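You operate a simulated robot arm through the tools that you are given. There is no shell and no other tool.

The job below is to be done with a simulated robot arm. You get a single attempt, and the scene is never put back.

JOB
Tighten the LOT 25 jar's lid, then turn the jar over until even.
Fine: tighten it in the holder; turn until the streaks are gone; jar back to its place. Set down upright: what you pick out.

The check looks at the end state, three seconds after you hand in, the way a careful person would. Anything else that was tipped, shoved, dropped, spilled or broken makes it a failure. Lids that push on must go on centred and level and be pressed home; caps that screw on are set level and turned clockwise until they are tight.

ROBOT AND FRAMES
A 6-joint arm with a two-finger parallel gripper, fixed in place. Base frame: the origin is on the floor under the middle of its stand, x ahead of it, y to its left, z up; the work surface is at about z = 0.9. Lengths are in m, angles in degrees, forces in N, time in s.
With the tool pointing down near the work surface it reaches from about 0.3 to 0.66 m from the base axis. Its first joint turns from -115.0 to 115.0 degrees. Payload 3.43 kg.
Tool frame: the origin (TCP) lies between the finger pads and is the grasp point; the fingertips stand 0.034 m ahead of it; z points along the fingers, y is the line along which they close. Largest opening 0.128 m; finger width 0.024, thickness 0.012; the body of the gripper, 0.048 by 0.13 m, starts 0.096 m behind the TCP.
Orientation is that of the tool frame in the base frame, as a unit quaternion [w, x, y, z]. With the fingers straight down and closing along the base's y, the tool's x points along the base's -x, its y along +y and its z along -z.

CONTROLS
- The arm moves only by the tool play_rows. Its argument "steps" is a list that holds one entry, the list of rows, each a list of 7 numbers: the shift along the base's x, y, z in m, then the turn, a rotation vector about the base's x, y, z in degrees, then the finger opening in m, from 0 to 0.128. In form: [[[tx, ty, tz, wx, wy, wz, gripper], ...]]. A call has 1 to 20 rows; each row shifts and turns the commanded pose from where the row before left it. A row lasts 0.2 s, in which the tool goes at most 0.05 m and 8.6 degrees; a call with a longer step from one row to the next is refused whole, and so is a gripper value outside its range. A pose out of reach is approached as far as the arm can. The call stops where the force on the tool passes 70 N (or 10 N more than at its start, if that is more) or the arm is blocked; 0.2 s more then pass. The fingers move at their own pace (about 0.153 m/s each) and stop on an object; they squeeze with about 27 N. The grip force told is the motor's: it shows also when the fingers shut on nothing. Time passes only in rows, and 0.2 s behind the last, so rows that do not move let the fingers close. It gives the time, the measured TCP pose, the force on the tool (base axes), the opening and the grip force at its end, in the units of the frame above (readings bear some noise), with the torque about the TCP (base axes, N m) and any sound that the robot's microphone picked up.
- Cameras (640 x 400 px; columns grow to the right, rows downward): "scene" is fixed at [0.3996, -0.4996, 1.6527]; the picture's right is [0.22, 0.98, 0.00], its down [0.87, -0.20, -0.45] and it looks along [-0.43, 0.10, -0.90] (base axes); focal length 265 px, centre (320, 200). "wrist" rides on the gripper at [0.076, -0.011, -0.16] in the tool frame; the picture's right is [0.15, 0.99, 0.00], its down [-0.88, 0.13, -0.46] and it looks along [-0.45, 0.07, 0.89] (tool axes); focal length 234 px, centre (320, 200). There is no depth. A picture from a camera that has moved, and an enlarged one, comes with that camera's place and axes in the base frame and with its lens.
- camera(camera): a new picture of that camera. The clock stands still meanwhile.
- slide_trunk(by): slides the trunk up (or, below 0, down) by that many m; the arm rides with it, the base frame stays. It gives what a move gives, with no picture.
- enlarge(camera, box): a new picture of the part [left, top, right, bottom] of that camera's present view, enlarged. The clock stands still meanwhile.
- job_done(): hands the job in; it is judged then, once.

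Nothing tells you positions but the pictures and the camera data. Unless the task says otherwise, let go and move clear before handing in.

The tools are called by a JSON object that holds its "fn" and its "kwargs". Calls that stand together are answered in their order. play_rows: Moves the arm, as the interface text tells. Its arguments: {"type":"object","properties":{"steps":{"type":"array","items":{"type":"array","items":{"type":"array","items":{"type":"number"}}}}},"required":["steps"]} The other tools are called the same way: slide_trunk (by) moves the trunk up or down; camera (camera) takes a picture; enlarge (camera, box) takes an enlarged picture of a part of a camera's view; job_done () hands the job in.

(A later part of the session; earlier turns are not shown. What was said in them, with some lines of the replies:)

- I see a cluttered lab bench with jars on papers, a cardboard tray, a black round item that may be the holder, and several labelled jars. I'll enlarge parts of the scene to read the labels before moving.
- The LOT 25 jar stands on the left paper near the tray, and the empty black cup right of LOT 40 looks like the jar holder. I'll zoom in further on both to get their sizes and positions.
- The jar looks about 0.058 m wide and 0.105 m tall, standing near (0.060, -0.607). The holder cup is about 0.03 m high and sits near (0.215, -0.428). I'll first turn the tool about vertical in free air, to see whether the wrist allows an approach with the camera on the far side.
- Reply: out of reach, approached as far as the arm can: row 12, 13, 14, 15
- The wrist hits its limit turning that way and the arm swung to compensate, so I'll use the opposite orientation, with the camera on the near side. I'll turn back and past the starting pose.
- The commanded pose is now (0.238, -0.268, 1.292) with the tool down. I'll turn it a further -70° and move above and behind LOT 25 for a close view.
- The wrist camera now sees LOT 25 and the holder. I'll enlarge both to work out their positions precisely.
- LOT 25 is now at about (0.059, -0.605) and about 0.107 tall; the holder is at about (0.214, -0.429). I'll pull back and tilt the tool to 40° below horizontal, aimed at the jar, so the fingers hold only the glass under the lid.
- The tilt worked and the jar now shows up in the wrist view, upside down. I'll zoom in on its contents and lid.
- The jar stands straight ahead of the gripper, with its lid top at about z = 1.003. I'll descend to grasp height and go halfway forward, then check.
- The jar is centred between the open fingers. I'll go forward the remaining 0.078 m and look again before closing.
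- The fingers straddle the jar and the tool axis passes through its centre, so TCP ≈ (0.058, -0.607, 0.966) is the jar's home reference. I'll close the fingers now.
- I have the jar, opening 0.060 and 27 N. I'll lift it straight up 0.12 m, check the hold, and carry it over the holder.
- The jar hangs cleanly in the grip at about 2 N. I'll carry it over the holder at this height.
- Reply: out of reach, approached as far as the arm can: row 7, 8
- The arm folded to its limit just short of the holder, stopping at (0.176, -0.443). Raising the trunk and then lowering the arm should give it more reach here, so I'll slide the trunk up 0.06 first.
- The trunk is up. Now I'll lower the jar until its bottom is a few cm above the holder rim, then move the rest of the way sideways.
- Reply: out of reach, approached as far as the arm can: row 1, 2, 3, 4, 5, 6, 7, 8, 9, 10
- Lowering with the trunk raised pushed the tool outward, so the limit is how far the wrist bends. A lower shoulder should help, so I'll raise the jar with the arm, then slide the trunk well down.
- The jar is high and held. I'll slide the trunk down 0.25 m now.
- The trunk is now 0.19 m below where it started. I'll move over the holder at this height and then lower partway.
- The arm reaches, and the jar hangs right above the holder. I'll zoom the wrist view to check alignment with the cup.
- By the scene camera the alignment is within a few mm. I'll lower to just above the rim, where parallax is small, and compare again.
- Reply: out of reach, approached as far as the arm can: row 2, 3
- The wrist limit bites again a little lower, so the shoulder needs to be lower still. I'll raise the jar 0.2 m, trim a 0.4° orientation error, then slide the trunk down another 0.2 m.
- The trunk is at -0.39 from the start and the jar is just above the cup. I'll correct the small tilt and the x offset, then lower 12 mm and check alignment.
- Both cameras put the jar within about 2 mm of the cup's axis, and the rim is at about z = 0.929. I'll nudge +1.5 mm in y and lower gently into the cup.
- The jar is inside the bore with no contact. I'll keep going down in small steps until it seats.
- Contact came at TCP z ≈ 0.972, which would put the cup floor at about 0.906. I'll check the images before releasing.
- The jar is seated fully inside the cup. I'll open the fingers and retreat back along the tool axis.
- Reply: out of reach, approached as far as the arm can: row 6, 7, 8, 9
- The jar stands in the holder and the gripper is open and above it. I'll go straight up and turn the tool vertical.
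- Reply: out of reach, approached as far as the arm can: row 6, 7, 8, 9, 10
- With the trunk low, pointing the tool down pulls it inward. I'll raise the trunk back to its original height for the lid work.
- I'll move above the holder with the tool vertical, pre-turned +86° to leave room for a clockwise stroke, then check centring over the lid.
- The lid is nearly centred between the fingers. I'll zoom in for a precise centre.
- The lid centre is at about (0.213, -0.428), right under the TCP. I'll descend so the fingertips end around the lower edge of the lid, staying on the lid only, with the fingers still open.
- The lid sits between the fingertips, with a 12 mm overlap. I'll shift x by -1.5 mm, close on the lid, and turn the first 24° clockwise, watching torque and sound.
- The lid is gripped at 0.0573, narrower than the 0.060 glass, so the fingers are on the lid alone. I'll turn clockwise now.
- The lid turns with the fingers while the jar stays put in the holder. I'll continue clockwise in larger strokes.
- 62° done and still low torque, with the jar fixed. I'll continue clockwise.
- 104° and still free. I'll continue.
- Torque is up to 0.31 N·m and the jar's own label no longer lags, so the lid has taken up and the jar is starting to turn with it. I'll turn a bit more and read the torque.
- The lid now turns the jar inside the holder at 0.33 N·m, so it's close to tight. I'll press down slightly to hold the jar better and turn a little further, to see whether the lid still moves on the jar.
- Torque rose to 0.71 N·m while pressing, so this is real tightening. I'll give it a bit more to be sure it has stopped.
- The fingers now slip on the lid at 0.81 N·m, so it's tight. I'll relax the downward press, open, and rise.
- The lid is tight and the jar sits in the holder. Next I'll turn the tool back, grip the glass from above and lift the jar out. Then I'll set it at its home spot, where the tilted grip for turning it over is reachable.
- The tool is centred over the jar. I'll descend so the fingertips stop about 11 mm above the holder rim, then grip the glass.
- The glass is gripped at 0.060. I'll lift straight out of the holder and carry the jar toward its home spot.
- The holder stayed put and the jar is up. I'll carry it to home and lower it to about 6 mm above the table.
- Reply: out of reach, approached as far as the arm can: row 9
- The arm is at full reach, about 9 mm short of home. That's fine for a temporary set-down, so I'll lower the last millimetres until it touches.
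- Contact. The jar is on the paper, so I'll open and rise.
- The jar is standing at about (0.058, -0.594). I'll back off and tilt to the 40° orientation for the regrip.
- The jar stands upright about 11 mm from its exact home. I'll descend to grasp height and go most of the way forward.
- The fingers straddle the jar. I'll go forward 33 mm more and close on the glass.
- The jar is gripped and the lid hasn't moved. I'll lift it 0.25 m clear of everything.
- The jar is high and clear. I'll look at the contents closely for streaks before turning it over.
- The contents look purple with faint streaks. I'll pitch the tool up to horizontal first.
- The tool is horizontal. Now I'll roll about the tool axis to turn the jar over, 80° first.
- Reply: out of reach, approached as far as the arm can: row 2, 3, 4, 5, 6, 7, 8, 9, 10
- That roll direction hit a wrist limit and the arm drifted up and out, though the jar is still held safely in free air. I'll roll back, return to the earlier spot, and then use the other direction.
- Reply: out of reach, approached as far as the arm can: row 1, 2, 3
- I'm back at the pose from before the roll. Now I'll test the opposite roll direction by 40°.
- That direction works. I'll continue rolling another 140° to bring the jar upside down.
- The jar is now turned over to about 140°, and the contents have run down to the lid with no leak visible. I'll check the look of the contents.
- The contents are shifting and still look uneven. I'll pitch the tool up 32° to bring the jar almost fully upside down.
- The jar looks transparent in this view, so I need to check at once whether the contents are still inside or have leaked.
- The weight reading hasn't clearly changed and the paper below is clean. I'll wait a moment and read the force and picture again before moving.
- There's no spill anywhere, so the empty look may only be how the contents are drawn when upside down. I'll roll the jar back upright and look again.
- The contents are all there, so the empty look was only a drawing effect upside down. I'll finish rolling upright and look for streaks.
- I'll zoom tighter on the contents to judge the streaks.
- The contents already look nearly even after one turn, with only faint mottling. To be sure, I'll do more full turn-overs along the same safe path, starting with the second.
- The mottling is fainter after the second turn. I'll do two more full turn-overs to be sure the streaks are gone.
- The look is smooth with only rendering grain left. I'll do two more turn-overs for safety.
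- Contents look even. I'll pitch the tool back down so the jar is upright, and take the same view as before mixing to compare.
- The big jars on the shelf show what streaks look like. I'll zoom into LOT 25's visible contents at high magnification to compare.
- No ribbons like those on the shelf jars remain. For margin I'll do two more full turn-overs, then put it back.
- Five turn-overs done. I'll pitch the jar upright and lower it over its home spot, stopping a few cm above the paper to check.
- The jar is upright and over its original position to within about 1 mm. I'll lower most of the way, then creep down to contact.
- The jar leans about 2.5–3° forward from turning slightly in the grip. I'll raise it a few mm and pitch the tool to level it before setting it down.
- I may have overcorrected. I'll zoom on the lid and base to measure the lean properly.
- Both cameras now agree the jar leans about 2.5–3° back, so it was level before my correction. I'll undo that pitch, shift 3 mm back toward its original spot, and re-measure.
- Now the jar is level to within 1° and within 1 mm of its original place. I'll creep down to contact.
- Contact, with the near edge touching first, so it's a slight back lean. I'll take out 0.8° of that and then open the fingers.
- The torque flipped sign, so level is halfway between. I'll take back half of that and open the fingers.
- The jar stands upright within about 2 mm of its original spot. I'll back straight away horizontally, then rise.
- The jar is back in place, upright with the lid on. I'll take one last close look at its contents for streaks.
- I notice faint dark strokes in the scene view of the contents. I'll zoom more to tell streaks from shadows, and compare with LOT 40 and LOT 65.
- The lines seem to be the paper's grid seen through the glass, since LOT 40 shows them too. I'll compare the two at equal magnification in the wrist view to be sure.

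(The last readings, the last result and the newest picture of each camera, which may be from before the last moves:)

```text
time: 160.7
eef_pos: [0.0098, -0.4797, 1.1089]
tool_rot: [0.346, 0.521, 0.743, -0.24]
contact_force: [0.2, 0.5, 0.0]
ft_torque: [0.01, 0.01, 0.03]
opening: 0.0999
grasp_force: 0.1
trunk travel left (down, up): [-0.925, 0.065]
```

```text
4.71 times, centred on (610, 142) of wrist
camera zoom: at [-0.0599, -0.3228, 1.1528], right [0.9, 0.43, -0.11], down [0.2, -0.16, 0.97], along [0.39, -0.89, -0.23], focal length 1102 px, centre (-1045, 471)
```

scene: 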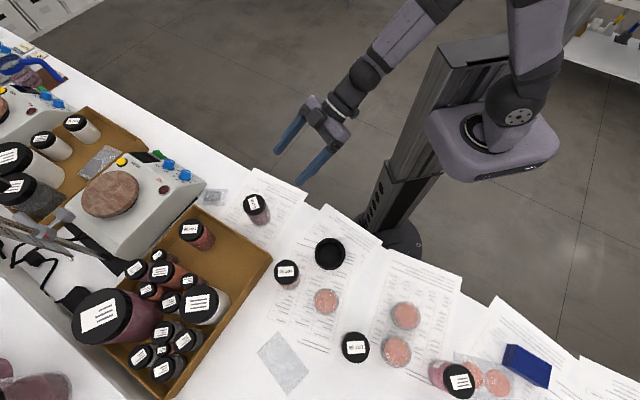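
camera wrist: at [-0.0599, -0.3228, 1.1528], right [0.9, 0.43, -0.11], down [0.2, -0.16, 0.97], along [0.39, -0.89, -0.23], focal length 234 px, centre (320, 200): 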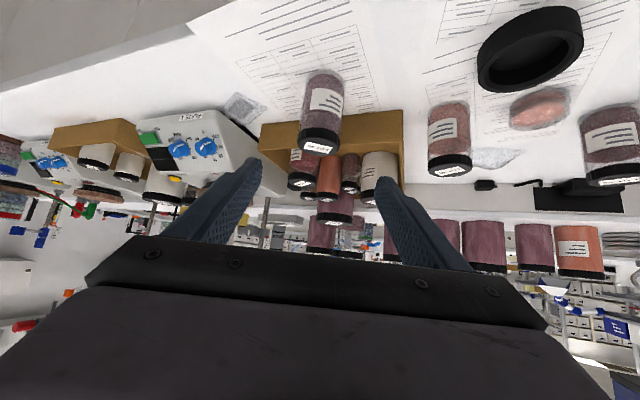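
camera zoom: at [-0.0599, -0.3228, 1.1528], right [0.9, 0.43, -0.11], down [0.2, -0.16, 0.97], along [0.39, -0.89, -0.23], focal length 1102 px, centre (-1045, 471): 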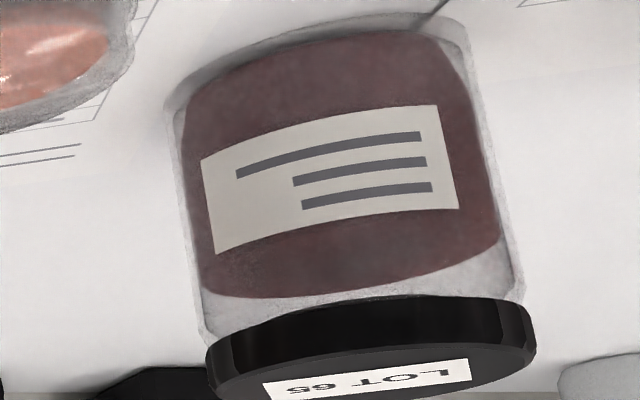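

LOT 25 is visibly smoother than the untouched LOT 40, which still shows mottling. The jar is upright at its original spot with the lid tight, the holder and the other jars are where they were, and the gripper is open and clear, so I'm handing in.

{"fn": "job_done", "kwargs": {}}

```text
The job is handed in.
```

The LOT 25 jar's lid is tight, its contents look even, and it is back upright within about 2 mm of where it started. I've handed the job in, with the gripper open and clear.

- **Lid:** I tightened it clockwise in the holder. It stopped turning on the jar, and the fingers began to slip on it at about 0.8 N·m.
- **Turning over:** I turned the jar over five times. In the close-up views its contents look smooth, clearly more even than LOT 40, which I left alone. In the scene camera, faint dark lines still show through the glass. I took these for the paper's grid, because LOT 40 shows similar lines.
- **Spills and surroundings:** I saw no leak or spill, and the holder and the other jars look unmoved.

While the jar was upside down, the cameras showed it as empty. The contents reappeared as soon as I turned it back, and the table stayed clean, so I took this as a drawing effect rather than a leak.
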